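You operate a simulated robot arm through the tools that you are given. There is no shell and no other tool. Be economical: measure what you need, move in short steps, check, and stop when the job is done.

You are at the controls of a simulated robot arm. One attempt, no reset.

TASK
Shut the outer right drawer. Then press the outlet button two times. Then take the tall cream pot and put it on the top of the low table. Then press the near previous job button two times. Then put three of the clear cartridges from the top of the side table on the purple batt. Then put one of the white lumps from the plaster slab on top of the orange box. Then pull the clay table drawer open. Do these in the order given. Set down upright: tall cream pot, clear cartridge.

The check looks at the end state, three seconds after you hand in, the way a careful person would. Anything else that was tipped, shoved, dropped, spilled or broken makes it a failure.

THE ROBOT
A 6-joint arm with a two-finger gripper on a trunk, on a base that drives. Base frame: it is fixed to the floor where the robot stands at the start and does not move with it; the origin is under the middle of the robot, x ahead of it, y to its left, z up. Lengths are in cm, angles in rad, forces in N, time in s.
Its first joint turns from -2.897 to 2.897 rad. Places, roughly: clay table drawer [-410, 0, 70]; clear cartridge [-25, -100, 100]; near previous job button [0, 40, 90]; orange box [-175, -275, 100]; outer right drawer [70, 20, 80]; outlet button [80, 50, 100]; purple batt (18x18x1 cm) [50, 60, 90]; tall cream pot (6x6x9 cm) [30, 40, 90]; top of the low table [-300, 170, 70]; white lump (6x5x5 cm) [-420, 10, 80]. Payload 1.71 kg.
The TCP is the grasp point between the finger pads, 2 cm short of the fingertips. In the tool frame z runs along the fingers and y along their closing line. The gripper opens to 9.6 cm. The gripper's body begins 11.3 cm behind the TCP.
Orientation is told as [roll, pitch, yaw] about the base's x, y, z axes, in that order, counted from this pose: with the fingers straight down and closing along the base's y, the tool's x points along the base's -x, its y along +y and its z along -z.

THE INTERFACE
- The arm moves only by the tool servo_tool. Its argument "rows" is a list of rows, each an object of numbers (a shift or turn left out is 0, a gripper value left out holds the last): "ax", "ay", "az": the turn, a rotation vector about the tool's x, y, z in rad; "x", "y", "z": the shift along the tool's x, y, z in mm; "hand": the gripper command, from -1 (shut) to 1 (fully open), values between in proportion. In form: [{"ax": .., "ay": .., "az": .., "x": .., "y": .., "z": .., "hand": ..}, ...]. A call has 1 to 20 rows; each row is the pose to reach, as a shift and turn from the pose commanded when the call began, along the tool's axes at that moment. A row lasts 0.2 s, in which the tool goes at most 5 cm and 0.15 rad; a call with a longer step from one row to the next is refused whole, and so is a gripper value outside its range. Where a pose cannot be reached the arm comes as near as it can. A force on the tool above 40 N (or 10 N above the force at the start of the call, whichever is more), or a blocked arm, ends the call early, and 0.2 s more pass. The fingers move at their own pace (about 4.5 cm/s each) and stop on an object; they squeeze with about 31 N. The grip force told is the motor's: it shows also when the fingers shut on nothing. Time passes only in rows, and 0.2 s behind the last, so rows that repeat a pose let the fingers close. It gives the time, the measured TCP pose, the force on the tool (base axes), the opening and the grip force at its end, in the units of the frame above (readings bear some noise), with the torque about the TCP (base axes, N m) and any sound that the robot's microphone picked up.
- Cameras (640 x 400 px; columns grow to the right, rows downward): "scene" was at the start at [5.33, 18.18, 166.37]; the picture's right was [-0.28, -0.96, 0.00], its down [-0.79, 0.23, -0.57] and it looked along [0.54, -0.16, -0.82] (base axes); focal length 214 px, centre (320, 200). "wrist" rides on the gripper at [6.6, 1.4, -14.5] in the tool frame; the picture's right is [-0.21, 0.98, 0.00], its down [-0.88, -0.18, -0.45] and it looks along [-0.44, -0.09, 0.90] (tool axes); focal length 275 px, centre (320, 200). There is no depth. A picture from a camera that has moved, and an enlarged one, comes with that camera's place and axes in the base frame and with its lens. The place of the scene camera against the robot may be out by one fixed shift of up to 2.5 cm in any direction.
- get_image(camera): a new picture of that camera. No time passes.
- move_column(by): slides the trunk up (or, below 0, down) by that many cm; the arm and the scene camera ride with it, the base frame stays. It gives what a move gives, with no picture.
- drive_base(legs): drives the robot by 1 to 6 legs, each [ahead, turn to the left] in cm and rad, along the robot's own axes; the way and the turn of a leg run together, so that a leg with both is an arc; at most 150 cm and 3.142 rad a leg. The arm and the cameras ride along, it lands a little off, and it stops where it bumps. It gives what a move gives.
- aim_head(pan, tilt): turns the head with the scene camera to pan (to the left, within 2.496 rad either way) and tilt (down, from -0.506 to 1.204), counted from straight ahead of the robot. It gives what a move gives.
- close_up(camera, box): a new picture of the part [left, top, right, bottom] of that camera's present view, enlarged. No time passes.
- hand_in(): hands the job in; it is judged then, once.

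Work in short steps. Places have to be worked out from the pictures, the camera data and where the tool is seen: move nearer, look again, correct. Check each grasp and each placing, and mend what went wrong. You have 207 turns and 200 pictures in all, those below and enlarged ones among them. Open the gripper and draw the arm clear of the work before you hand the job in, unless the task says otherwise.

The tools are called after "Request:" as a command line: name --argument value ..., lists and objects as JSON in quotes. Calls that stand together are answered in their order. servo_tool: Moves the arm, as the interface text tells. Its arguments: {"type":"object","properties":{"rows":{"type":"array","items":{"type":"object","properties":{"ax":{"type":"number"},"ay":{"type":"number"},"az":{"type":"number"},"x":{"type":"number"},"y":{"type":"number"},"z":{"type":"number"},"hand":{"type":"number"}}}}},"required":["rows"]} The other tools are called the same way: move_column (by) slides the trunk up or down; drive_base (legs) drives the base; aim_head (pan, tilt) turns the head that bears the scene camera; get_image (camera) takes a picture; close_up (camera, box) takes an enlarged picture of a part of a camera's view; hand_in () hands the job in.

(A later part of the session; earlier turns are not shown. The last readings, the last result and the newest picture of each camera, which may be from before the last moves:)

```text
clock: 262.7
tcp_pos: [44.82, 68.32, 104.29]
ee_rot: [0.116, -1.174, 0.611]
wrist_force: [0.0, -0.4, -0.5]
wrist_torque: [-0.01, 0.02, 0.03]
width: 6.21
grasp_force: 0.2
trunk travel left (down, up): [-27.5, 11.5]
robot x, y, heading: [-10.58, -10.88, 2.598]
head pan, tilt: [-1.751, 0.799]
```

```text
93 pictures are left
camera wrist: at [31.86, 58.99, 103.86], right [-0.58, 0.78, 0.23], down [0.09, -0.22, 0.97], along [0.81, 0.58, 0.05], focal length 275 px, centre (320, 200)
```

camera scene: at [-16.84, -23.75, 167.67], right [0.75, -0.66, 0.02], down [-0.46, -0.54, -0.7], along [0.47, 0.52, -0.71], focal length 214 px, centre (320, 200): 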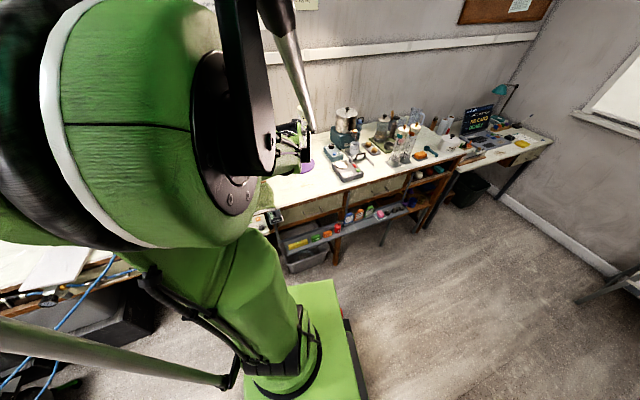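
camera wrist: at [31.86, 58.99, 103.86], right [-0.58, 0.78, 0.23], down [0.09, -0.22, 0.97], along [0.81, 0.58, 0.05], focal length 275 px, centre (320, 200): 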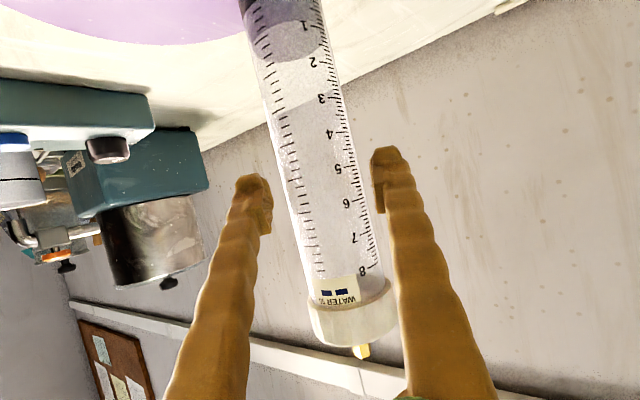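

The tube stands free. I retract horizontally, then raise.

Request:
servo_tool --rows '[{"x": 4, "z": -9}, {"x": 10, "z": -23}, {"x": 18, "z": -42}, {"x": 28, "z": -66}, {"x": 39, "z": -93}, {"x": 50, "z": -121}, {"x": 58, "z": -139}, {"x": 30, "z": -155}, {"x": -5, "z": -170}, {"x": -40, "z": -185}, {"x": -75, "z": -200}, {"x": -110, "z": -215}]'

Request:
close_up --camera "scene" --box '[220, 80, 420, 220]'

Request:
get_image --camera "wrist"

```text
clock: 265.3
tcp_pos: [33.54, 57.37, 122.66]
ee_rot: [0.116, -1.176, 0.612]
wrist_force: [1.0, -1.1, -0.5]
wrist_torque: [0.0, -0.02, -0.01]
width: 6.23
grasp_force: 0.0
trunk travel left (down, up): [-27.5, 11.5]
robot x, y, heading: [-10.36, -10.68, 2.596]
head pan, tilt: [-1.751, 0.799]
```

```text
2.86 times, centred on (320, 150) of scene
camera zoom: at [-16.74, -23.79, 167.67], right [0.75, -0.66, 0.02], down [-0.46, -0.54, -0.7], along [0.47, 0.52, -0.71], focal length 613 px, centre (320, 343)
```

zoom: 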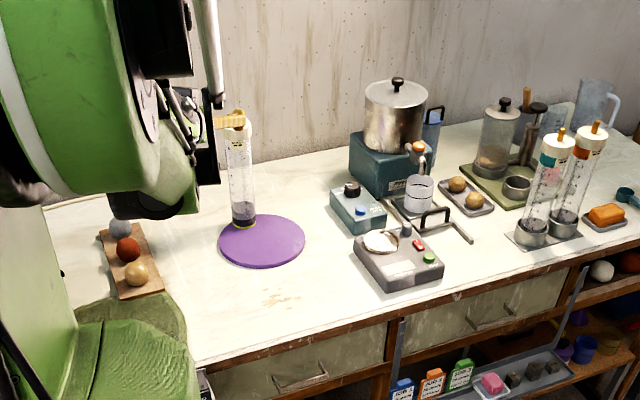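

```text
91 pictures are left
camera wrist: at [20.67, 48.05, 122.3], right [-0.58, 0.78, 0.23], down [0.09, -0.22, 0.97], along [0.81, 0.58, 0.06], focal length 275 px, centre (320, 200)
```

wrist: 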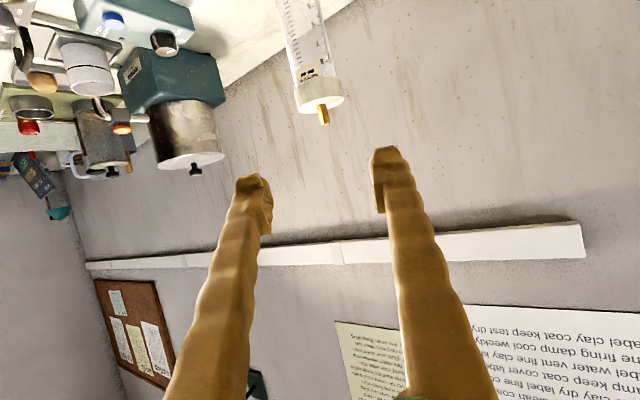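

Cartridge 1 stands on the batt's far-left side. I check its base closely.

Request:
close_up --camera "scene" --box '[280, 130, 340, 180]'

```text
8.00 times, centred on (310, 155) of scene
camera zoom: at [-16.74, -23.79, 167.67], right [0.75, -0.66, 0.02], down [-0.46, -0.54, -0.7], along [0.47, 0.52, -0.71], focal length 1716 px, centre (400, 560)
```

zoom: 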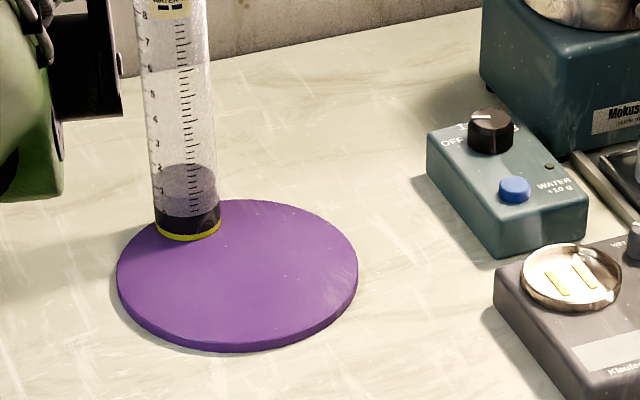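

The base overhangs the batt's far edge by ~0.5 cm. I go back in along the reverse path, regrasp, and shift it 2 cm nearer.

Request:
servo_tool --rows '[{"x": 35, "z": 15}, {"x": 70, "z": 30}, {"x": 105, "z": 45}, {"x": 140, "z": 60}, {"x": 168, "z": 76}, {"x": 160, "z": 94}, {"x": 149, "z": 122}, {"x": 138, "z": 149}, {"x": 128, "z": 173}, {"x": 120, "z": 192}, {"x": 114, "z": 206}, {"x": 110, "z": 215}, {"x": 110, "z": 215}, {"x": 110, "z": 215, "hand": 0}, {"x": 110, "z": 215, "hand": -0.3}, {"x": 110, "z": 215, "hand": -1}, {"x": 110, "z": 215}, {"x": 110, "z": 215}]'

Request:
servo_tool --rows '[{"x": -5, "z": -2}, {"x": -10, "z": -4}, {"x": -8, "z": -9}, {"x": -5, "z": -16}, {"x": -3, "z": -22}, {"x": -3, "z": -22}, {"x": 2, "z": -20}, {"x": 6, "z": -18.5}]'

Request:
close_up --camera "scene" --box '[270, 110, 350, 180]'

```text
clock: 269.1
tcp_pos: [44.76, 68.36, 104.24]
ee_rot: [0.115, -1.175, 0.611]
wrist_force: [-0.5, 0.0, 0.4]
wrist_torque: [-0.08, 0.03, -0.03]
width: 4.69
grasp_force: 31.4
trunk travel left (down, up): [-27.5, 11.5]
robot x, y, heading: [-10.54, -11.05, 2.599]
head pan, tilt: [-1.751, 0.799]
```

```text
clock: 270.9
tcp_pos: [43.29, 67.17, 104.51]
ee_rot: [0.114, -1.176, 0.611]
wrist_force: [0.5, 0.3, -2.2]
wrist_torque: [0.0, 0.01, 0.01]
width: 4.68
grasp_force: 30.7
trunk travel left (down, up): [-27.5, 11.5]
robot x, y, heading: [-10.45, -10.6, 2.6]
head pan, tilt: [-1.751, 0.799]
```

```text
5.71 times, centred on (310, 145) of scene
camera zoom: at [-16.72, -23.79, 167.67], right [0.75, -0.66, 0.02], down [-0.46, -0.54, -0.7], along [0.47, 0.52, -0.72], focal length 1226 px, centre (377, 514)
```

zoom: 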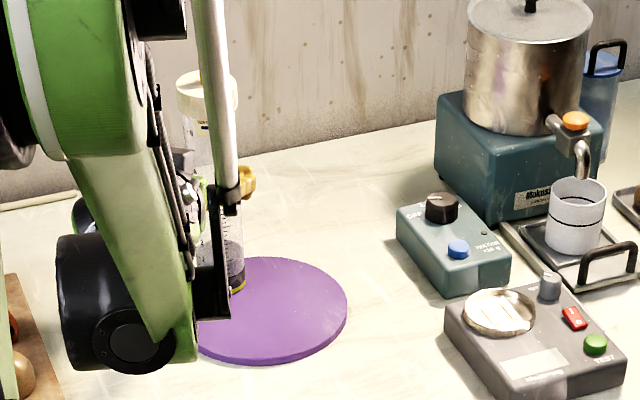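

Base moved nearer. I lower ~3 mm to contact, release and retract as before.

Request:
servo_tool --rows '[{"x": 2, "z": 1}, {"x": 4, "z": 2}, {"x": 4, "z": 2}, {"x": 3, "z": 1.5, "hand": 0}, {"x": 3, "z": 1.5, "hand": 0.15}, {"x": 3, "z": 1.5, "hand": 0.3}, {"x": 3, "z": 1.5}, {"x": 6, "z": -7}, {"x": 13, "z": -22}, {"x": 21, "z": -41}, {"x": 31, "z": -65}, {"x": 42, "z": -92}, {"x": 53, "z": -120}, {"x": 61, "z": -138}, {"x": 33, "z": -154}, {"x": -2, "z": -169}, {"x": -37, "z": -184}, {"x": -72, "z": -199}, {"x": -107, "z": -214}]'

Request:
close_up --camera "scene" --box '[270, 110, 350, 180]'

```text
clock: 274.9
tcp_pos: [32.21, 56.25, 122.66]
ee_rot: [0.116, -1.177, 0.611]
wrist_force: [0.7, 0.3, -0.6]
wrist_torque: [-0.02, -0.01, -0.02]
width: 6.23
grasp_force: 0.0
trunk travel left (down, up): [-27.5, 11.5]
robot x, y, heading: [-10.71, -10.49, 2.601]
head pan, tilt: [-1.751, 0.799]
```

```text
5.71 times, centred on (310, 145) of scene
camera zoom: at [-16.74, -23.79, 167.67], right [0.75, -0.66, 0.02], down [-0.46, -0.54, -0.7], along [0.47, 0.52, -0.71], focal length 1226 px, centre (377, 514)
```

zoom: 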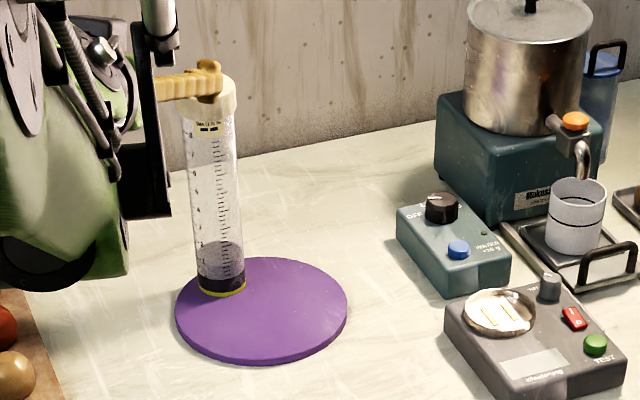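

Cartridge 1 is now well on the batt, upright. I retract further and turn back to the side table for the next.

Request:
servo_tool --rows '[{"x": 12, "z": -30}, {"x": 26, "z": -65}, {"x": 40, "z": -100}, {"x": 54, "z": -135}]'

Request:
drive_base --legs '[[0, -1.3], [0, -1.28]]'

Request:
get_image --camera "wrist"

```text
clock: 275.9
tcp_pos: [20.97, 46.43, 122.76]
ee_rot: [0.118, -1.177, 0.608]
wrist_force: [0.5, 0.2, -0.2]
wrist_torque: [0.01, 0.0, 0.02]
width: 6.25
grasp_force: 0.0
trunk travel left (down, up): [-27.5, 11.5]
robot x, y, heading: [-10.35, -10.68, 2.598]
head pan, tilt: [-1.751, 0.799]
```

```text
clock: 286.0
tcp_pos: [-4.99, -76.07, 122.67]
ee_rot: [0.117, -1.177, -1.949]
wrist_force: [0.9, -0.6, 0.4]
wrist_torque: [0.0, 0.0, -0.01]
width: 6.26
grasp_force: 0.0
trunk travel left (down, up): [-27.5, 11.5]
robot x, y, heading: [-10.13, -10.53, 0.045]
head pan, tilt: [-1.751, 0.799]
```

```text
87 pictures are left
camera wrist: at [0.67, -61.09, 122.28], right [0.91, -0.34, 0.23], down [-0.2, 0.13, 0.97], along [-0.36, -0.93, 0.06], focal length 275 px, centre (320, 200)
```

wrist: 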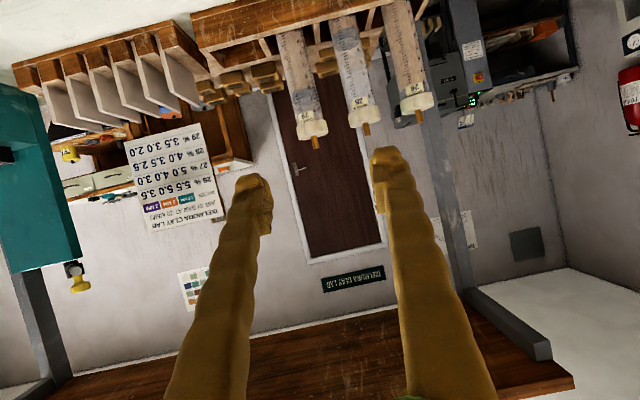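

Cartridge 2's axis is at about (-15.9, -108.3). I approach to a standoff and look.

Request:
servo_tool --rows '[{"x": 8, "y": -4, "z": 35}, {"x": 17, "y": -8, "z": 72}, {"x": 27, "y": -12, "z": 112}, {"x": 37, "y": -16, "z": 152}, {"x": 47, "y": -20, "z": 192}, {"x": 56, "y": -24, "z": 232}, {"x": 62, "y": -27, "z": 262}, {"x": 64, "y": -27, "z": 276}, {"x": 64, "y": -27, "z": 276}]'

Request:
get_image --camera "wrist"

```text
clock: 288.0
tcp_pos: [-14.49, -97.91, 106.14]
ee_rot: [0.15, -1.17, -1.984]
wrist_force: [0.6, 0.4, -0.9]
wrist_torque: [-0.01, -0.01, -0.02]
width: 6.25
grasp_force: 0.1
trunk travel left (down, up): [-27.5, 11.5]
robot x, y, heading: [-10.38, -10.74, 0.046]
head pan, tilt: [-1.751, 0.799]
```

```text
86 pictures are left
camera wrist: at [-8.88, -82.89, 105.73], right [0.91, -0.34, 0.25], down [-0.21, 0.14, 0.97], along [-0.36, -0.93, 0.05], focal length 275 px, centre (320, 200)
```

wrist: 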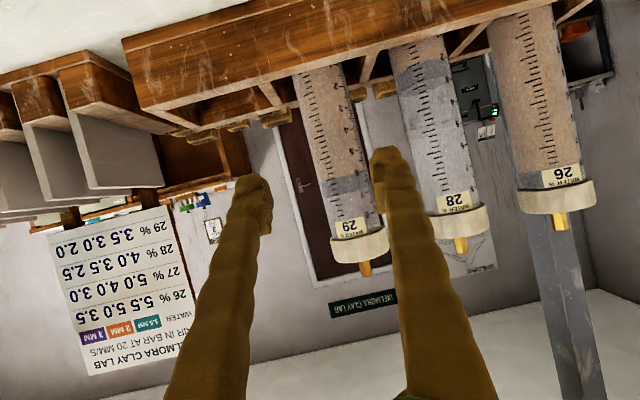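

Axis 2 refined to (-15.7, -107.9). I move in and close.

Request:
servo_tool --rows '[{"x": -3, "y": 10, "z": 8}, {"x": -7, "y": 15, "z": 22}, {"x": -14, "y": 15, "z": 42}, {"x": -20, "y": 15, "z": 61}, {"x": -26, "y": 15, "z": 79}, {"x": -31, "y": 15, "z": 94}, {"x": -31, "y": 15, "z": 94}]'

Request:
get_image --camera "wrist"

Request:
servo_tool --rows '[{"hand": 0.1}, {"hand": 0}, {"hand": -0.2}, {"hand": -1}, {"hand": -1}, {"hand": -1}]'

```text
clock: 289.6
tcp_pos: [-15.69, -107.87, 105.29]
ee_rot: [0.15, -1.169, -1.981]
wrist_force: [-0.2, -0.3, 0.2]
wrist_torque: [-0.01, 0.05, 0.06]
width: 6.25
grasp_force: 0.0
trunk travel left (down, up): [-27.5, 11.5]
robot x, y, heading: [-10.11, -10.84, 0.04]
head pan, tilt: [-1.751, 0.799]
```

```text
85 pictures are left
camera wrist: at [-10.08, -92.81, 104.97], right [0.91, -0.34, 0.25], down [-0.21, 0.13, 0.97], along [-0.36, -0.93, 0.05], focal length 275 px, centre (320, 200)
```

wrist: 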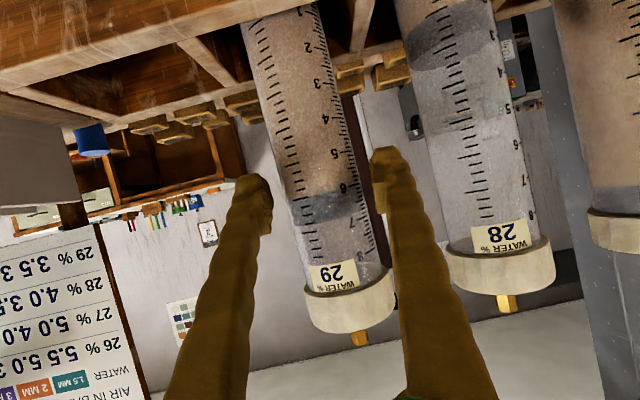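

```text
clock: 291.0
tcp_pos: [-15.74, -107.71, 105.32]
ee_rot: [0.15, -1.172, -1.984]
wrist_force: [1.7, -1.4, -0.1]
wrist_torque: [-0.01, -0.06, 0.04]
width: 4.78
grasp_force: 30.7
trunk travel left (down, up): [-27.5, 11.5]
robot x, y, heading: [-10.03, -10.41, 0.038]
head pan, tilt: [-1.751, 0.799]
```

Gripped at 4.8 cm. I lift 19 cm and retract 24 cm.

Request:
servo_tool --rows '[{"x": -5, "z": -2}, {"x": -14, "z": -6, "y": 1}, {"x": -28, "z": -12, "y": 2}, {"x": -45, "z": -19, "y": 3}, {"x": -63, "z": -26, "y": 4}, {"x": -81, "z": -34, "y": 5}, {"x": -99, "z": -42, "y": 7}, {"x": -118, "z": -49, "y": 8}, {"x": -137, "z": -57, "y": 9}, {"x": -155, "z": -65, "y": 11}, {"x": -169, "z": -71, "y": 12}, {"x": -176, "z": -74, "y": 12}, {"x": -171, "z": -86, "y": 12}, {"x": -160, "z": -112, "y": 11}, {"x": -147, "z": -145, "y": 10}, {"x": -133, "z": -180, "y": 8}, {"x": -119, "z": -215, "y": 7}, {"x": -105, "z": -248, "y": 5}, {"x": -94, "z": -275, "y": 4}, {"x": -88, "z": -290, "y": 4}]'

Request:
get_image --camera "wrist"

```text
clock: 295.2
tcp_pos: [-10.04, -85.03, 124.78]
ee_rot: [0.152, -1.174, -1.982]
wrist_force: [0.0, 0.6, -4.4]
wrist_torque: [0.07, -0.03, -0.01]
width: 4.78
grasp_force: 31.0
trunk travel left (down, up): [-27.5, 11.5]
robot x, y, heading: [-10.21, -10.89, 0.038]
head pan, tilt: [-1.751, 0.799]
```

```text
84 pictures are left
camera wrist: at [-4.43, -69.97, 124.36], right [0.91, -0.34, 0.25], down [-0.21, 0.14, 0.97], along [-0.36, -0.93, 0.05], focal length 275 px, centre (320, 200)
```

wrist: 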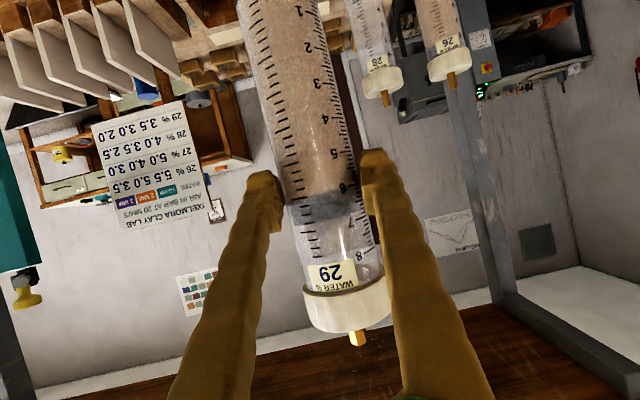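

Firm. I turn the base back left 2.55 rad to the bench.

Request:
drive_base --legs '[[0, 1.28], [0, 1.28]]'

Request:
close_up --camera "scene" --box '[220, 60, 420, 200]'

Request:
get_image --camera "wrist"

```text
clock: 305.3
tcp_pos: [30.35, 51.94, 124.73]
ee_rot: [0.151, -1.173, 0.577]
wrist_force: [-0.6, 0.4, -5.1]
wrist_torque: [-0.05, 0.1, -0.01]
width: 4.75
grasp_force: 30.6
trunk travel left (down, up): [-27.5, 11.5]
robot x, y, heading: [-10.08, -10.01, 2.599]
head pan, tilt: [-1.751, 0.799]
```

```text
2.86 times, centred on (320, 130) of scene
camera zoom: at [-16.48, -23.02, 167.67], right [0.75, -0.66, 0.02], down [-0.46, -0.54, -0.7], along [0.47, 0.52, -0.72], focal length 613 px, centre (320, 400)
```

zoom: 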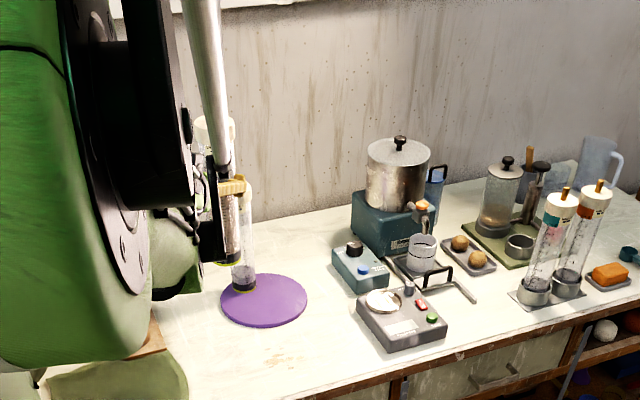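

```text
82 pictures are left
camera wrist: at [17.44, 42.68, 124.35], right [-0.58, 0.78, 0.25], down [0.1, -0.23, 0.97], along [0.81, 0.58, 0.05], focal length 275 px, centre (320, 200)
```

wrist: 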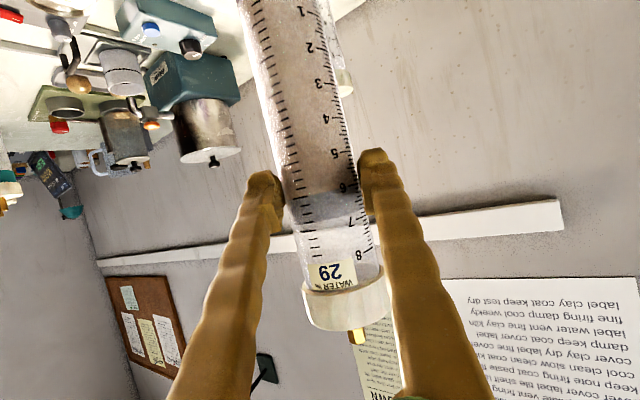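

I shift right first, then forward to above spot B (right side of the batt), keeping clear of cartridge 1.

Request:
servo_tool --rows '[{"y": -10}, {"y": -25}, {"y": -42, "x": -5, "z": 10}, {"y": -55, "x": -12, "z": 28}, {"y": -62, "x": -22, "z": 50}, {"y": -62, "x": -33, "z": 75}, {"y": -62, "x": -44, "z": 100}, {"y": -62, "x": -54, "z": 124}, {"y": -62, "x": -64, "z": 147}, {"y": -62, "x": -72, "z": 166}, {"y": -62, "x": -77, "z": 177}, {"y": -62, "x": -77, "z": 177}]'

Request:
close_up --camera "scene" --box '[220, 60, 420, 200]'

```text
clock: 307.9
tcp_pos: [50.44, 59.17, 124.39]
ee_rot: [0.184, -1.166, 0.548]
wrist_force: [-0.4, 0.2, -5.4]
wrist_torque: [-0.1, 0.05, -0.01]
width: 4.5
grasp_force: 31.0
trunk travel left (down, up): [-27.5, 11.5]
robot x, y, heading: [-9.95, -10.08, 2.602]
head pan, tilt: [-1.751, 0.799]
```

```text
2.86 times, centred on (320, 130) of scene
camera zoom: at [-16.4, -23.01, 167.67], right [0.75, -0.66, 0.01], down [-0.46, -0.54, -0.7], along [0.47, 0.52, -0.72], focal length 613 px, centre (320, 400)
```

zoom: 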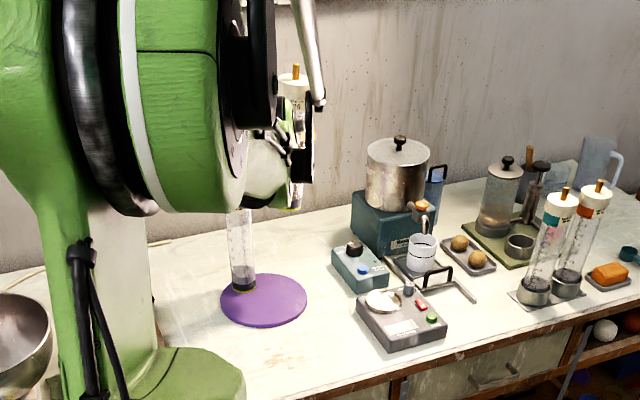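

The width dropped slightly to 4.5; I check the grip in the wrist view.

Request:
get_image --camera "wrist"

```text
80 pictures are left
camera wrist: at [37.58, 49.9, 124.12], right [-0.57, 0.78, 0.26], down [0.11, -0.24, 0.96], along [0.81, 0.58, 0.05], focal length 275 px, centre (320, 200)
```

wrist: 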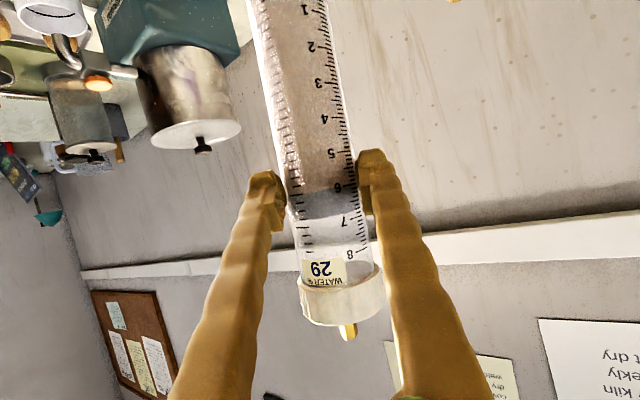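

The tube has crept forward in the fingers, so I shouldn't dwell: I pull back ~3 cm and lower gently toward the batt.

Request:
servo_tool --rows '[{"x": 2, "y": 1, "z": -4}, {"x": 6, "y": 4, "z": -14}, {"x": 10, "y": 7, "z": -24}, {"x": 14, "y": 9, "z": -30}, {"x": 22, "y": 8, "z": -27}, {"x": 36, "y": 7, "z": -21}, {"x": 52, "y": 6, "z": -14}, {"x": 68, "y": 5, "z": -7}, {"x": 84, "y": 3, "z": -1}, {"x": 100, "y": 2, "z": 6}, {"x": 116, "y": 1, "z": 13}, {"x": 132, "y": -1, "z": 20}, {"x": 148, "y": -2, "z": 26}, {"x": 158, "y": -3, "z": 31}, {"x": 158, "y": -3, "z": 31}]'

Request:
close_up --camera "scene" --box '[260, 100, 360, 180]'

Request:
get_image --camera "wrist"

```text
clock: 311.1
tcp_pos: [47.44, 57.62, 108.64]
ee_rot: [0.183, -1.167, 0.548]
wrist_force: [0.2, 0.0, -4.8]
wrist_torque: [-0.08, 0.1, 0.0]
width: 4.48
grasp_force: 31.4
trunk travel left (down, up): [-27.5, 11.5]
robot x, y, heading: [-10.03, -10.51, 2.597]
head pan, tilt: [-1.751, 0.799]
```

```text
5.00 times, centred on (310, 140) of scene
camera zoom: at [-16.43, -23.0, 167.68], right [0.75, -0.66, 0.02], down [-0.46, -0.54, -0.7], along [0.47, 0.52, -0.72], focal length 1072 px, centre (370, 500)
```

zoom: 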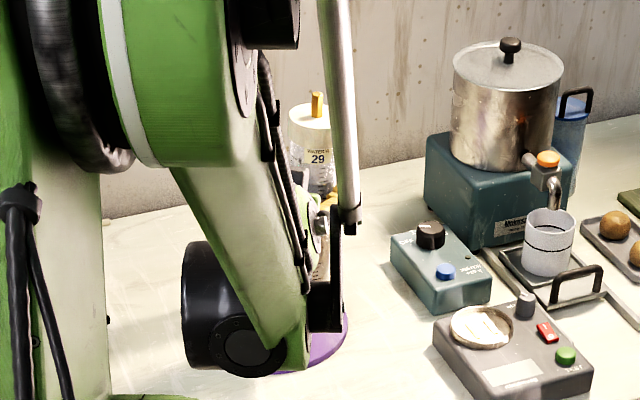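

```text
78 pictures are left
camera wrist: at [34.52, 48.32, 108.41], right [-0.57, 0.78, 0.26], down [0.11, -0.24, 0.96], along [0.81, 0.58, 0.05], focal length 275 px, centre (320, 200)
```

wrist: 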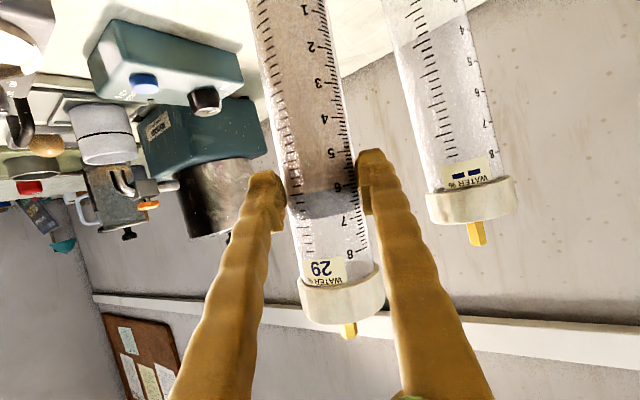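

Held steady now. I lower in small steps to contact.

Request:
servo_tool --rows '[{"x": 5, "z": 2}, {"x": 10, "z": 4}, {"x": 15, "z": 6}, {"x": 20, "z": 8}, {"x": 24, "z": 10}]'

```text
clock: 312.3
tcp_pos: [47.33, 57.79, 106.15]
ee_rot: [0.184, -1.165, 0.548]
wrist_force: [-0.4, -1.0, -5.5]
wrist_torque: [-0.1, 0.1, 0.01]
width: 4.51
grasp_force: 30.7
trunk travel left (down, up): [-27.5, 11.5]
robot x, y, heading: [-10.37, -10.38, 2.604]
head pan, tilt: [-1.751, 0.799]
```

Request:
servo_tool --rows '[{"x": 4, "z": 2}, {"x": 8, "z": 3}, {"x": 12, "z": 5}]'

Request:
servo_tool --rows '[{"x": 3, "z": 1.2}, {"x": 6, "z": 2.5}]'

```text
clock: 313.1
tcp_pos: [47.19, 57.7, 104.92]
ee_rot: [0.187, -1.166, 0.543]
wrist_force: [0.7, 0.1, -0.6]
wrist_torque: [-0.01, -0.01, 0.0]
width: 0.0
grasp_force: 29.4
trunk travel left (down, up): [-27.5, 11.5]
robot x, y, heading: [-10.2, -10.15, 2.6]
head pan, tilt: [-1.751, 0.799]
```

```text
clock: 313.7
tcp_pos: [47.16, 57.86, 104.22]
ee_rot: [0.185, -1.168, 0.547]
wrist_force: [-0.1, -0.2, 0.8]
wrist_torque: [0.0, -0.01, -0.01]
width: 0.0
grasp_force: 29.5
trunk travel left (down, up): [-27.5, 11.5]
robot x, y, heading: [-9.8, -10.45, 2.604]
head pan, tilt: [-1.751, 0.799]
```

The fingers closed to zero: the tube slipped out just at contact. I look at what happened.

Request:
get_image --camera "wrist"

Request:
close_up --camera "scene" --box '[240, 80, 400, 190]'

```text
77 pictures are left
camera wrist: at [34.26, 48.55, 103.94], right [-0.57, 0.78, 0.26], down [0.11, -0.24, 0.96], along [0.81, 0.58, 0.05], focal length 275 px, centre (320, 200)
```

wrist: 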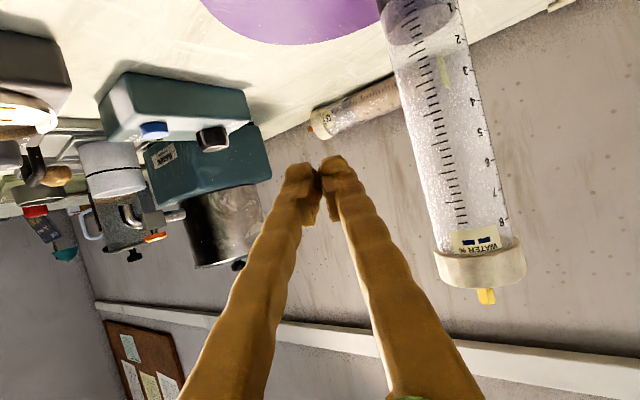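

```text
3.64 times, centred on (320, 135) of scene
camera zoom: at [-16.48, -23.05, 167.67], right [0.75, -0.66, 0.02], down [-0.46, -0.54, -0.7], along [0.47, 0.52, -0.71], focal length 780 px, centre (320, 436)
```

zoom: 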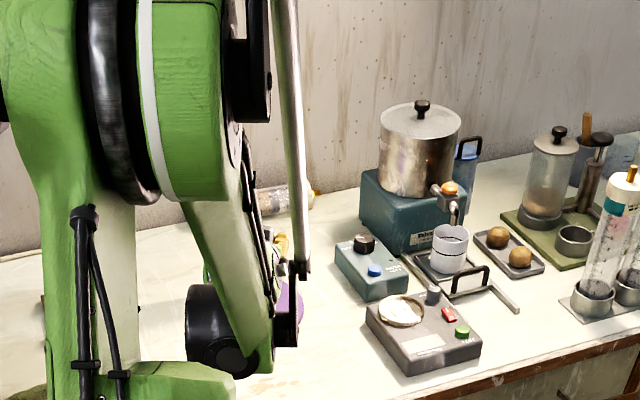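

Cartridge 2 tipped over and lies behind cartridge 1 near the wall; cartridge 1 stands. I retract carefully and survey to recover it.

Request:
servo_tool --rows '[{"x": 10, "z": -25}, {"x": 20, "z": -50}, {"x": 30, "z": -75}, {"x": 0, "z": -90}, {"x": -40, "z": -107}, {"x": -80, "z": -123}, {"x": -120, "z": -140}, {"x": -160, "z": -157}, {"x": -200, "z": -174}, {"x": -240, "z": -190}]'

Request:
close_up --camera "scene" --box '[240, 80, 400, 190]'

Request:
get_image --camera "wrist"

```text
clock: 315.9
tcp_pos: [42.37, 50.97, 133.72]
ee_rot: [0.184, -1.167, 0.546]
wrist_force: [-1.5, 0.3, 0.2]
wrist_torque: [-0.02, -0.02, 0.0]
width: 0.0
grasp_force: 29.5
trunk travel left (down, up): [-27.5, 11.5]
robot x, y, heading: [-10.13, -10.18, 2.6]
head pan, tilt: [-1.751, 0.799]
```

```text
3.64 times, centred on (320, 135) of scene
camera zoom: at [-16.5, -23.04, 167.67], right [0.75, -0.66, 0.02], down [-0.46, -0.54, -0.7], along [0.47, 0.52, -0.71], focal length 780 px, centre (320, 436)
```

zoom: 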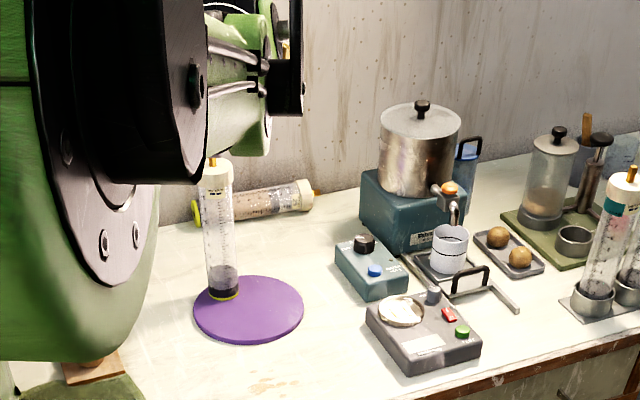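

```text
74 pictures are left
camera wrist: at [29.42, 41.61, 133.39], right [-0.57, 0.78, 0.26], down [0.11, -0.24, 0.96], along [0.81, 0.58, 0.05], focal length 275 px, centre (320, 200)
```

wrist: 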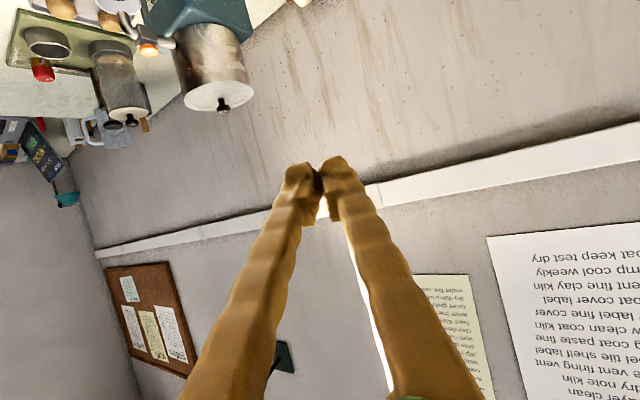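

The fallen cartridge lies intact along the wall at ≈(65, 87), out of reach from here. I raise the trunk for clearance and shift the robot along the bench toward it.

Request:
move_column --by 8

Request:
drive_base --legs '[[0, 0.477], [-41, 0], [0, -0.25]]'

Request:
aim_head --pan -1.6 --tilt 0.9

Request:
get_image --camera "scene"

```text
clock: 317.1
tcp_pos: [42.37, 51.0, 141.59]
ee_rot: [0.186, -1.168, 0.547]
wrist_force: [0.4, 0.5, 0.5]
wrist_torque: [-0.01, -0.01, 0.01]
width: 0.0
grasp_force: 29.4
trunk travel left (down, up): [-35.5, 3.5]
robot x, y, heading: [-10.15, -10.22, 2.598]
head pan, tilt: [-1.751, 0.799]
```

```text
clock: 323.5
tcp_pos: [68.1, 58.22, 141.73]
ee_rot: [0.177, -1.167, 0.778]
wrist_force: [-0.2, 1.1, 0.1]
wrist_torque: [0.0, -0.01, -0.04]
width: 0.0
grasp_force: 29.7
trunk travel left (down, up): [-35.5, 3.5]
robot x, y, heading: [30.6, -13.02, 2.82]
head pan, tilt: [-1.751, 0.799]
```

```text
clock: 324.2
tcp_pos: [66.26, 58.74, 141.85]
ee_rot: [0.146, -1.172, 0.806]
wrist_force: [1.0, -0.7, -0.3]
wrist_torque: [0.02, 0.04, 0.04]
width: 0.0
grasp_force: 29.1
trunk travel left (down, up): [-35.5, 3.5]
robot x, y, heading: [30.93, -13.11, 2.82]
head pan, tilt: [-1.6, 0.901]
```

```text
73 pictures are left
camera scene: at [26.51, -26.91, 174.86], right [0.94, -0.34, 0.01], down [-0.26, -0.74, -0.62], along [0.22, 0.58, -0.78], focal length 214 px, centre (320, 200)
```

scene: 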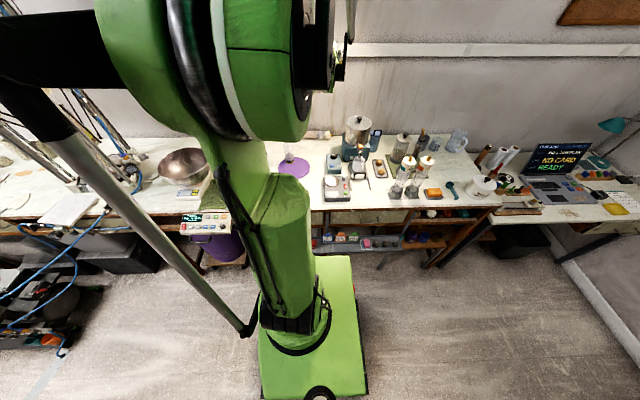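

Robot now sits at u≈33, n≈-3. I bring the tool to vertical, then will rotate it so the fingers close across the fallen tube.

Request:
servo_tool --rows '[{"ay": 0.14}, {"ay": 0.28}, {"ay": 0.42}, {"ay": 0.56}, {"ay": 0.7}, {"ay": 0.84}, {"ay": 0.98}, {"ay": 1.12}, {"ay": 1.17}, {"ay": 1.17}]'

```text
clock: 326.4
tcp_pos: [67.4, 58.38, 141.71]
ee_rot: [0.065, -0.006, 0.943]
wrist_force: [-0.6, -0.3, -0.3]
wrist_torque: [0.0, 0.02, 0.0]
width: 0.0
grasp_force: 29.2
trunk travel left (down, up): [-35.5, 3.5]
robot x, y, heading: [30.76, -12.85, 2.823]
head pan, tilt: [-1.6, 0.901]
```

Now the yaw turn, opening the gripper.

Request:
servo_tool --rows '[{"az": -0.145, "hand": 1}, {"az": -0.29}, {"az": -0.435}, {"az": -0.58}, {"az": -0.725}, {"az": -0.87}, {"az": -1.015}, {"az": -1.16}, {"az": -1.305}, {"az": -1.45}, {"az": -1.595}, {"az": -1.74}, {"az": -1.883}, {"az": -1.883}]'

Request:
get_image --camera "wrist"

```text
clock: 329.4
tcp_pos: [67.19, 58.57, 141.73]
ee_rot: [-0.025, -0.06, 2.828]
wrist_force: [0.8, 0.9, -0.2]
wrist_torque: [-0.01, 0.0, 0.04]
width: 9.62
grasp_force: 0.1
trunk travel left (down, up): [-35.5, 3.5]
robot x, y, heading: [30.67, -13.07, 2.824]
head pan, tilt: [-1.6, 0.901]
```

```text
72 pictures are left
camera wrist: at [73.8, 54.6, 155.85], right [-0.5, -0.87, -0.01], down [-0.75, 0.43, 0.5], along [-0.43, 0.26, -0.87], focal length 275 px, centre (320, 200)
```

wrist: 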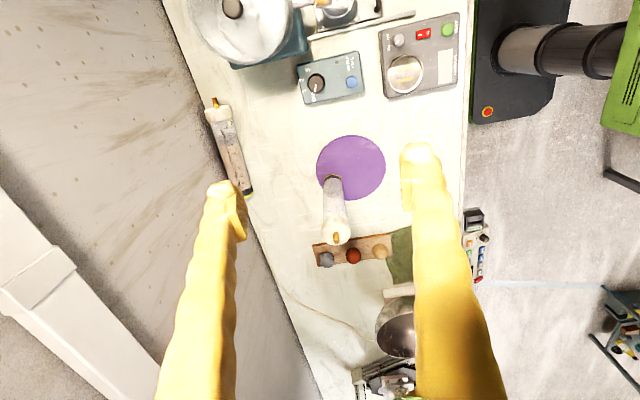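

Great view: the tube lies along the wall (bottom end u≈25, cap u≈44, n≈102), touching it. I advance above its upper part with a slight outward tilt to see whether I can reach.

Request:
servo_tool --rows '[{"x": -8, "y": -20, "z": 15, "ax": 0.04, "ay": 0.01}, {"x": -16, "y": -45, "z": 30, "ax": 0.08, "ay": 0.02}, {"x": -24, "y": -70, "z": 45, "ax": 0.12, "ay": 0.03}, {"x": -32, "y": -95, "z": 60, "ax": 0.16, "ay": 0.04}, {"x": -40, "y": -120, "z": 75, "ax": 0.2, "ay": 0.05}, {"x": -48, "y": -145, "z": 90, "ax": 0.24, "ay": 0.06}, {"x": -56, "y": -170, "z": 110, "ax": 0.28, "ay": 0.06}, {"x": -64, "y": -195, "z": 130, "ax": 0.32, "ay": 0.06}, {"x": -72, "y": -220, "z": 155, "ax": 0.35, "ay": 0.06}, {"x": -77, "y": -240, "z": 180, "ax": 0.35, "ay": 0.06}, {"x": -77, "y": -255, "z": 205, "ax": 0.35, "ay": 0.06}, {"x": -77, "y": -255, "z": 235, "ax": 0.35, "ay": 0.06}, {"x": -77, "y": -255, "z": 255, "ax": 0.35, "ay": 0.06}, {"x": -77, "y": -255, "z": 255, "ax": 0.35, "ay": 0.06}]'

Request:
get_image --camera "wrist"

```text
clock: 331.6
tcp_pos: [65.08, 83.08, 126.74]
ee_rot: [-0.372, 0.019, 2.811]
wrist_force: [4.0, -34.1, 4.9]
wrist_torque: [0.74, -0.11, -0.67]
width: 8.13
grasp_force: 0.1
trunk travel left (down, up): [-35.5, 3.5]
robot x, y, heading: [30.47, -13.09, 2.821]
head pan, tilt: [-1.6, 0.901]
stopped in row 10: the force on the tool passed its limit at 51 N (the readings are from after the stop); the commanded pose is now the measured one
```

```text
71 pictures are left
camera wrist: at [68.97, 74.83, 139.96], right [-0.49, -0.8, -0.36], down [-0.83, 0.3, 0.47], along [-0.26, 0.53, -0.81], focal length 275 px, centre (320, 200)
```

wrist: 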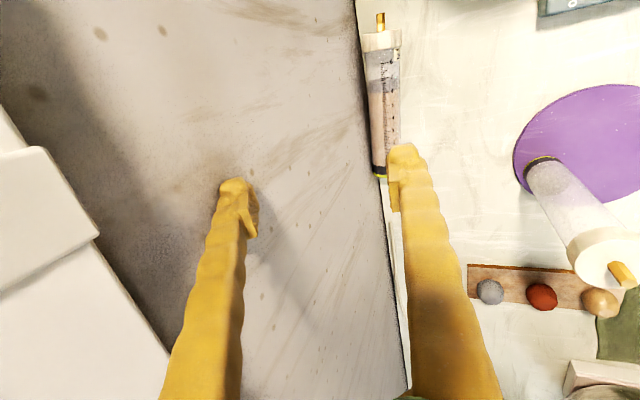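

The far finger touched the wall (n≈105.4), so reach is fine. I back off 2 cm, reduce the tilt, and descend to z≈98 straddling the tube.

Request:
servo_tool --rows '[{"y": 10, "z": -4, "hand": 1}, {"y": 19, "z": -7}, {"y": 19, "z": -7, "ax": -0.08, "x": 7}, {"y": 19, "z": -7, "ax": -0.17, "x": 15}, {"y": 31, "z": 24, "ax": -0.17, "x": 15}, {"y": 43, "z": 55, "ax": -0.17, "x": 15}, {"y": 55, "z": 86, "ax": -0.17, "x": 15}, {"y": 67, "z": 117, "ax": -0.17, "x": 15}, {"y": 79, "z": 148, "ax": -0.17, "x": 15}, {"y": 91, "z": 179, "ax": -0.17, "x": 15}, {"y": 102, "z": 207, "ax": -0.17, "x": 15}, {"y": 112, "z": 234, "ax": -0.17, "x": 15}, {"y": 119, "z": 254, "ax": -0.17, "x": 15}, {"y": 119, "z": 254, "ax": -0.17, "x": 15}]'

Request:
get_image --camera "wrist"

```text
clock: 334.6
tcp_pos: [66.22, 81.07, 98.51]
ee_rot: [-0.202, 0.015, 2.814]
wrist_force: [0.2, 0.1, 0.2]
wrist_torque: [-0.04, 0.01, 0.01]
width: 9.62
grasp_force: 0.1
trunk travel left (down, up): [-35.5, 3.5]
robot x, y, heading: [30.68, -13.11, 2.814]
head pan, tilt: [-1.6, 0.901]
```

```text
70 pictures are left
camera wrist: at [70.9, 75.1, 112.55], right [-0.5, -0.84, -0.2], down [-0.81, 0.37, 0.46], along [-0.31, 0.39, -0.87], focal length 275 px, centre (320, 200)
```

wrist: 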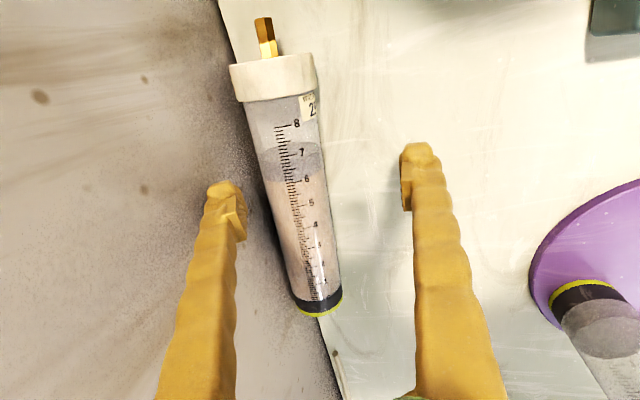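

The tube lies between the fingers, closer to the far one. I shift 1.3 cm toward the wall and descend to tip z≈92.

Request:
servo_tool --rows '[{"y": -6, "z": 8}, {"y": -10, "z": 16}, {"y": -8, "z": 26}, {"y": -6, "z": 37}, {"y": -4, "z": 47}, {"y": -4, "z": 47}]'

Request:
get_image --camera "wrist"

```text
clock: 336.0
tcp_pos: [66.71, 82.21, 94.15]
ee_rot: [-0.206, 0.016, 2.814]
wrist_force: [-8.6, -25.8, 15.2]
wrist_torque: [0.96, -0.29, 0.13]
width: 8.47
grasp_force: 0.0
trunk travel left (down, up): [-35.5, 3.5]
robot x, y, heading: [30.9, -12.88, 2.823]
head pan, tilt: [-1.6, 0.901]
```

```text
69 pictures are left
camera wrist: at [71.27, 76.17, 108.25], right [-0.5, -0.84, -0.2], down [-0.81, 0.37, 0.46], along [-0.31, 0.39, -0.86], focal length 275 px, centre (320, 200)
```

wrist: 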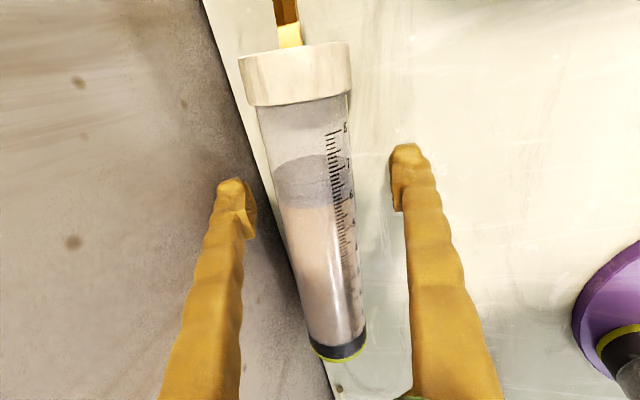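

The tube rolled slightly away from the wall. I relieve the wall pressure and go down a further 2.5 cm.

Request:
servo_tool --rows '[{"y": 8, "z": -2, "hand": 1}, {"y": 9, "z": 4}, {"y": 11, "z": 10}, {"y": 12, "z": 16}, {"y": 13, "z": 22}, {"y": 13, "z": 22}]'

Request:
get_image --camera "wrist"

```text
clock: 337.1
tcp_pos: [65.55, 81.76, 92.62]
ee_rot: [-0.205, 0.031, 2.809]
wrist_force: [17.1, -3.8, 22.9]
wrist_torque: [-1.17, 0.03, 0.89]
width: 9.57
grasp_force: 0.1
trunk travel left (down, up): [-35.5, 3.5]
robot x, y, heading: [30.75, -12.97, 2.816]
head pan, tilt: [-1.6, 0.901]
stopped in row 5: the force on the tool passed its limit at 51 N (the readings are from after the stop); the commanded pose is now the measured one
```

```text
68 pictures are left
camera wrist: at [69.89, 75.83, 106.76], right [-0.5, -0.84, -0.21], down [-0.81, 0.37, 0.45], along [-0.3, 0.39, -0.87], focal length 275 px, centre (320, 200)
```

wrist: 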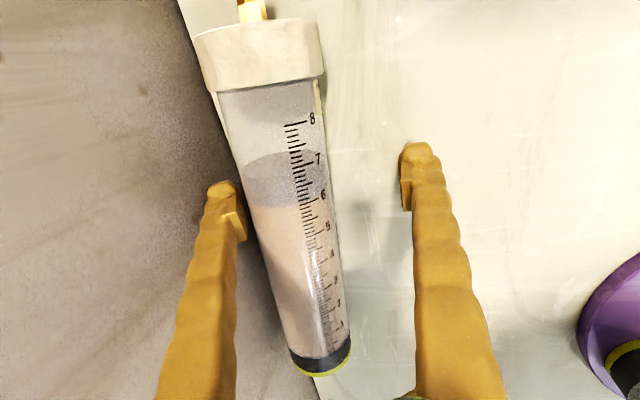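

Far fingertip bears on the tube's upper back. I raise 5 mm and close partway so that the far finger draws the tube away from the wall.

Request:
servo_tool --rows '[{"z": -5}, {"z": -5, "hand": 0.7}, {"z": -5, "hand": 0.45}, {"z": -5, "hand": 0.3}, {"z": -5, "hand": 0.2}, {"z": -5, "hand": 0.15}, {"z": -5}]'

Request:
get_image --camera "wrist"

```text
clock: 338.7
tcp_pos: [65.24, 82.02, 92.85]
ee_rot: [-0.204, 0.031, 2.815]
wrist_force: [0.6, -0.5, 0.4]
wrist_torque: [-0.03, -0.01, -0.03]
width: 5.52
grasp_force: 0.4
trunk travel left (down, up): [-35.5, 3.5]
robot x, y, heading: [30.76, -12.83, 2.82]
head pan, tilt: [-1.6, 0.901]
```

```text
67 pictures are left
camera wrist: at [69.61, 76.02, 106.93], right [-0.5, -0.84, -0.2], down [-0.81, 0.37, 0.45], along [-0.3, 0.39, -0.87], focal length 275 px, centre (320, 200)
```

wrist: 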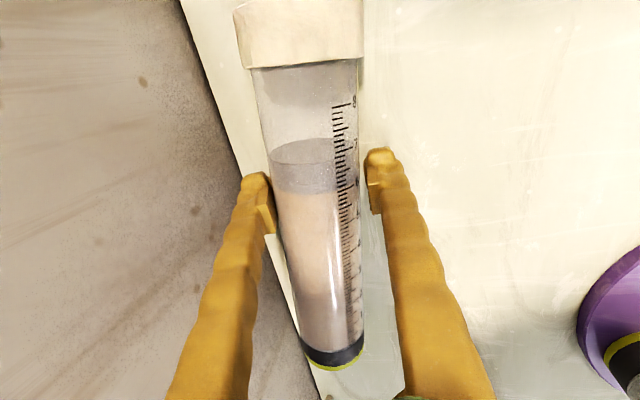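

The tube is now drawn off the wall between the fingers. I descend 1.6 cm and close fully.

Request:
servo_tool --rows '[{"z": 4, "y": 1}, {"z": 8, "y": 2}, {"z": 12, "y": 3}, {"z": 16, "y": 3}]'

Request:
servo_tool --rows '[{"hand": 0}, {"hand": -0.5}, {"hand": -1}, {"hand": -1}, {"hand": -1}]'

Request:
get_image --camera "wrist"

```text
clock: 339.3
tcp_pos: [64.1, 82.13, 92.6]
ee_rot: [-0.206, 0.045, 2.811]
wrist_force: [15.3, -5.7, 22.4]
wrist_torque: [-0.83, -0.1, 0.52]
width: 5.52
grasp_force: 0.2
trunk travel left (down, up): [-35.5, 3.5]
robot x, y, heading: [30.53, -12.91, 2.826]
head pan, tilt: [-1.6, 0.901]
stopped in row 3: the force on the tool passed its limit at 45 N (the readings are from after the stop); the commanded pose is now the measured one
```

```text
clock: 340.5
tcp_pos: [63.74, 82.37, 92.61]
ee_rot: [-0.207, 0.043, 2.814]
wrist_force: [2.8, 4.5, 38.4]
wrist_torque: [-0.1, 0.77, -0.63]
width: 5.06
grasp_force: 30.6
trunk travel left (down, up): [-35.5, 3.5]
robot x, y, heading: [30.52, -13.43, 2.818]
head pan, tilt: [-1.6, 0.901]
```

```text
66 pictures are left
camera wrist: at [68.01, 76.36, 106.76], right [-0.49, -0.84, -0.21], down [-0.82, 0.37, 0.44], along [-0.29, 0.39, -0.88], focal length 275 px, centre (320, 200)
```

wrist: 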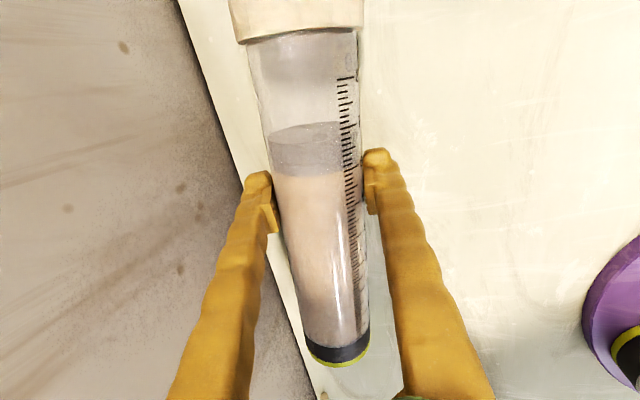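

Gripped at full diameter (5.06 cm), well centred. I lift slowly.

Request:
servo_tool --rows '[{"z": -4, "y": -1}, {"z": -10, "y": -2}, {"z": -20, "y": -2}, {"z": -32, "y": 0}, {"z": -47, "y": 3}, {"z": -62, "y": 8}, {"z": -80, "y": 14}, {"z": -98, "y": 20}, {"z": -117, "y": 25}, {"z": -137, "y": 28}, {"z": -157, "y": 28}, {"z": -177, "y": 28}, {"z": -192, "y": 28}, {"z": -192, "y": 28}]'

Request:
get_image --camera "wrist"

```text
clock: 343.5
tcp_pos: [61.17, 76.33, 110.52]
ee_rot: [-0.203, 0.043, 2.813]
wrist_force: [-0.7, -0.2, -5.0]
wrist_torque: [0.01, -0.07, -0.01]
width: 4.8
grasp_force: 31.0
trunk travel left (down, up): [-35.5, 3.5]
robot x, y, heading: [31.2, -13.03, 2.822]
head pan, tilt: [-1.6, 0.901]
```

```text
65 pictures are left
camera wrist: at [65.33, 70.47, 124.69], right [-0.5, -0.84, -0.21], down [-0.82, 0.37, 0.43], along [-0.29, 0.39, -0.88], focal length 275 px, centre (320, 200)
```

wrist: 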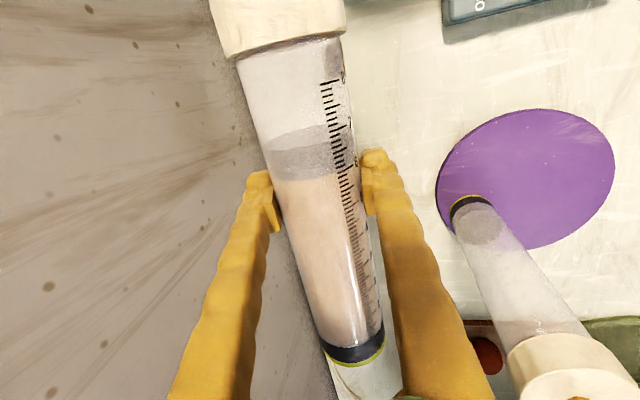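

Held. I raise 25 cm while straightening the tool, before turning the tube upright.

Request:
servo_tool --rows '[{"z": -15, "y": -3, "ax": -0.02}, {"z": -40, "y": -8, "ax": -0.04}, {"z": -65, "y": -13, "ax": -0.07}, {"z": -90, "y": -18, "ax": -0.1}, {"z": -115, "y": -23, "ax": -0.13}, {"z": -140, "y": -28, "ax": -0.16}, {"z": -165, "y": -33, "ax": -0.19}, {"z": -190, "y": -38, "ax": -0.2}, {"z": -215, "y": -43, "ax": -0.2}, {"z": -235, "y": -48, "ax": -0.2}, {"z": -245, "y": -50, "ax": -0.2}]'

Request:
servo_tool --rows '[{"ay": 0.08}, {"ay": 0.18}, {"ay": 0.28}, {"ay": 0.38}, {"ay": 0.48}, {"ay": 0.58}, {"ay": 0.68}, {"ay": 0.78}]'

Request:
get_image --camera "wrist"

```text
clock: 345.9
tcp_pos: [59.94, 76.64, 135.42]
ee_rot: [-0.005, 0.043, 2.815]
wrist_force: [-0.3, 0.6, -4.6]
wrist_torque: [-0.01, -0.07, 0.0]
width: 4.78
grasp_force: 31.3
trunk travel left (down, up): [-35.5, 3.5]
robot x, y, heading: [30.71, -12.75, 2.825]
head pan, tilt: [-1.6, 0.901]
```

```text
clock: 347.7
tcp_pos: [60.02, 76.67, 135.47]
ee_rot: [-0.007, 0.824, 2.806]
wrist_force: [2.9, -0.3, -4.0]
wrist_torque: [0.01, 0.14, -0.02]
width: 4.79
grasp_force: 31.0
trunk travel left (down, up): [-35.5, 3.5]
robot x, y, heading: [30.63, -12.8, 2.822]
head pan, tilt: [-1.6, 0.901]
```

```text
64 pictures are left
camera wrist: at [53.7, 77.35, 150.14], right [-0.45, -0.88, -0.16], down [-0.81, 0.48, -0.34], along [0.38, -0.03, -0.93], focal length 275 px, centre (320, 200)
```

wrist: 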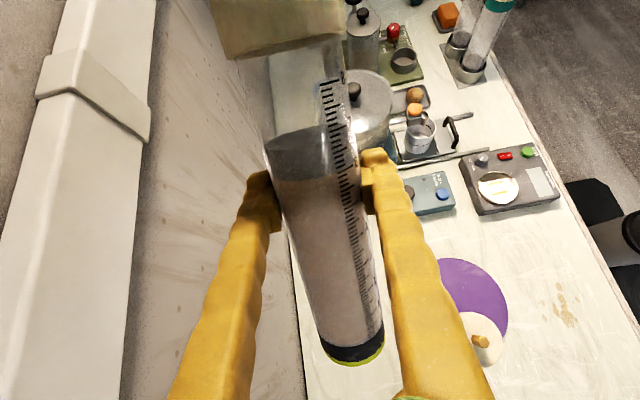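

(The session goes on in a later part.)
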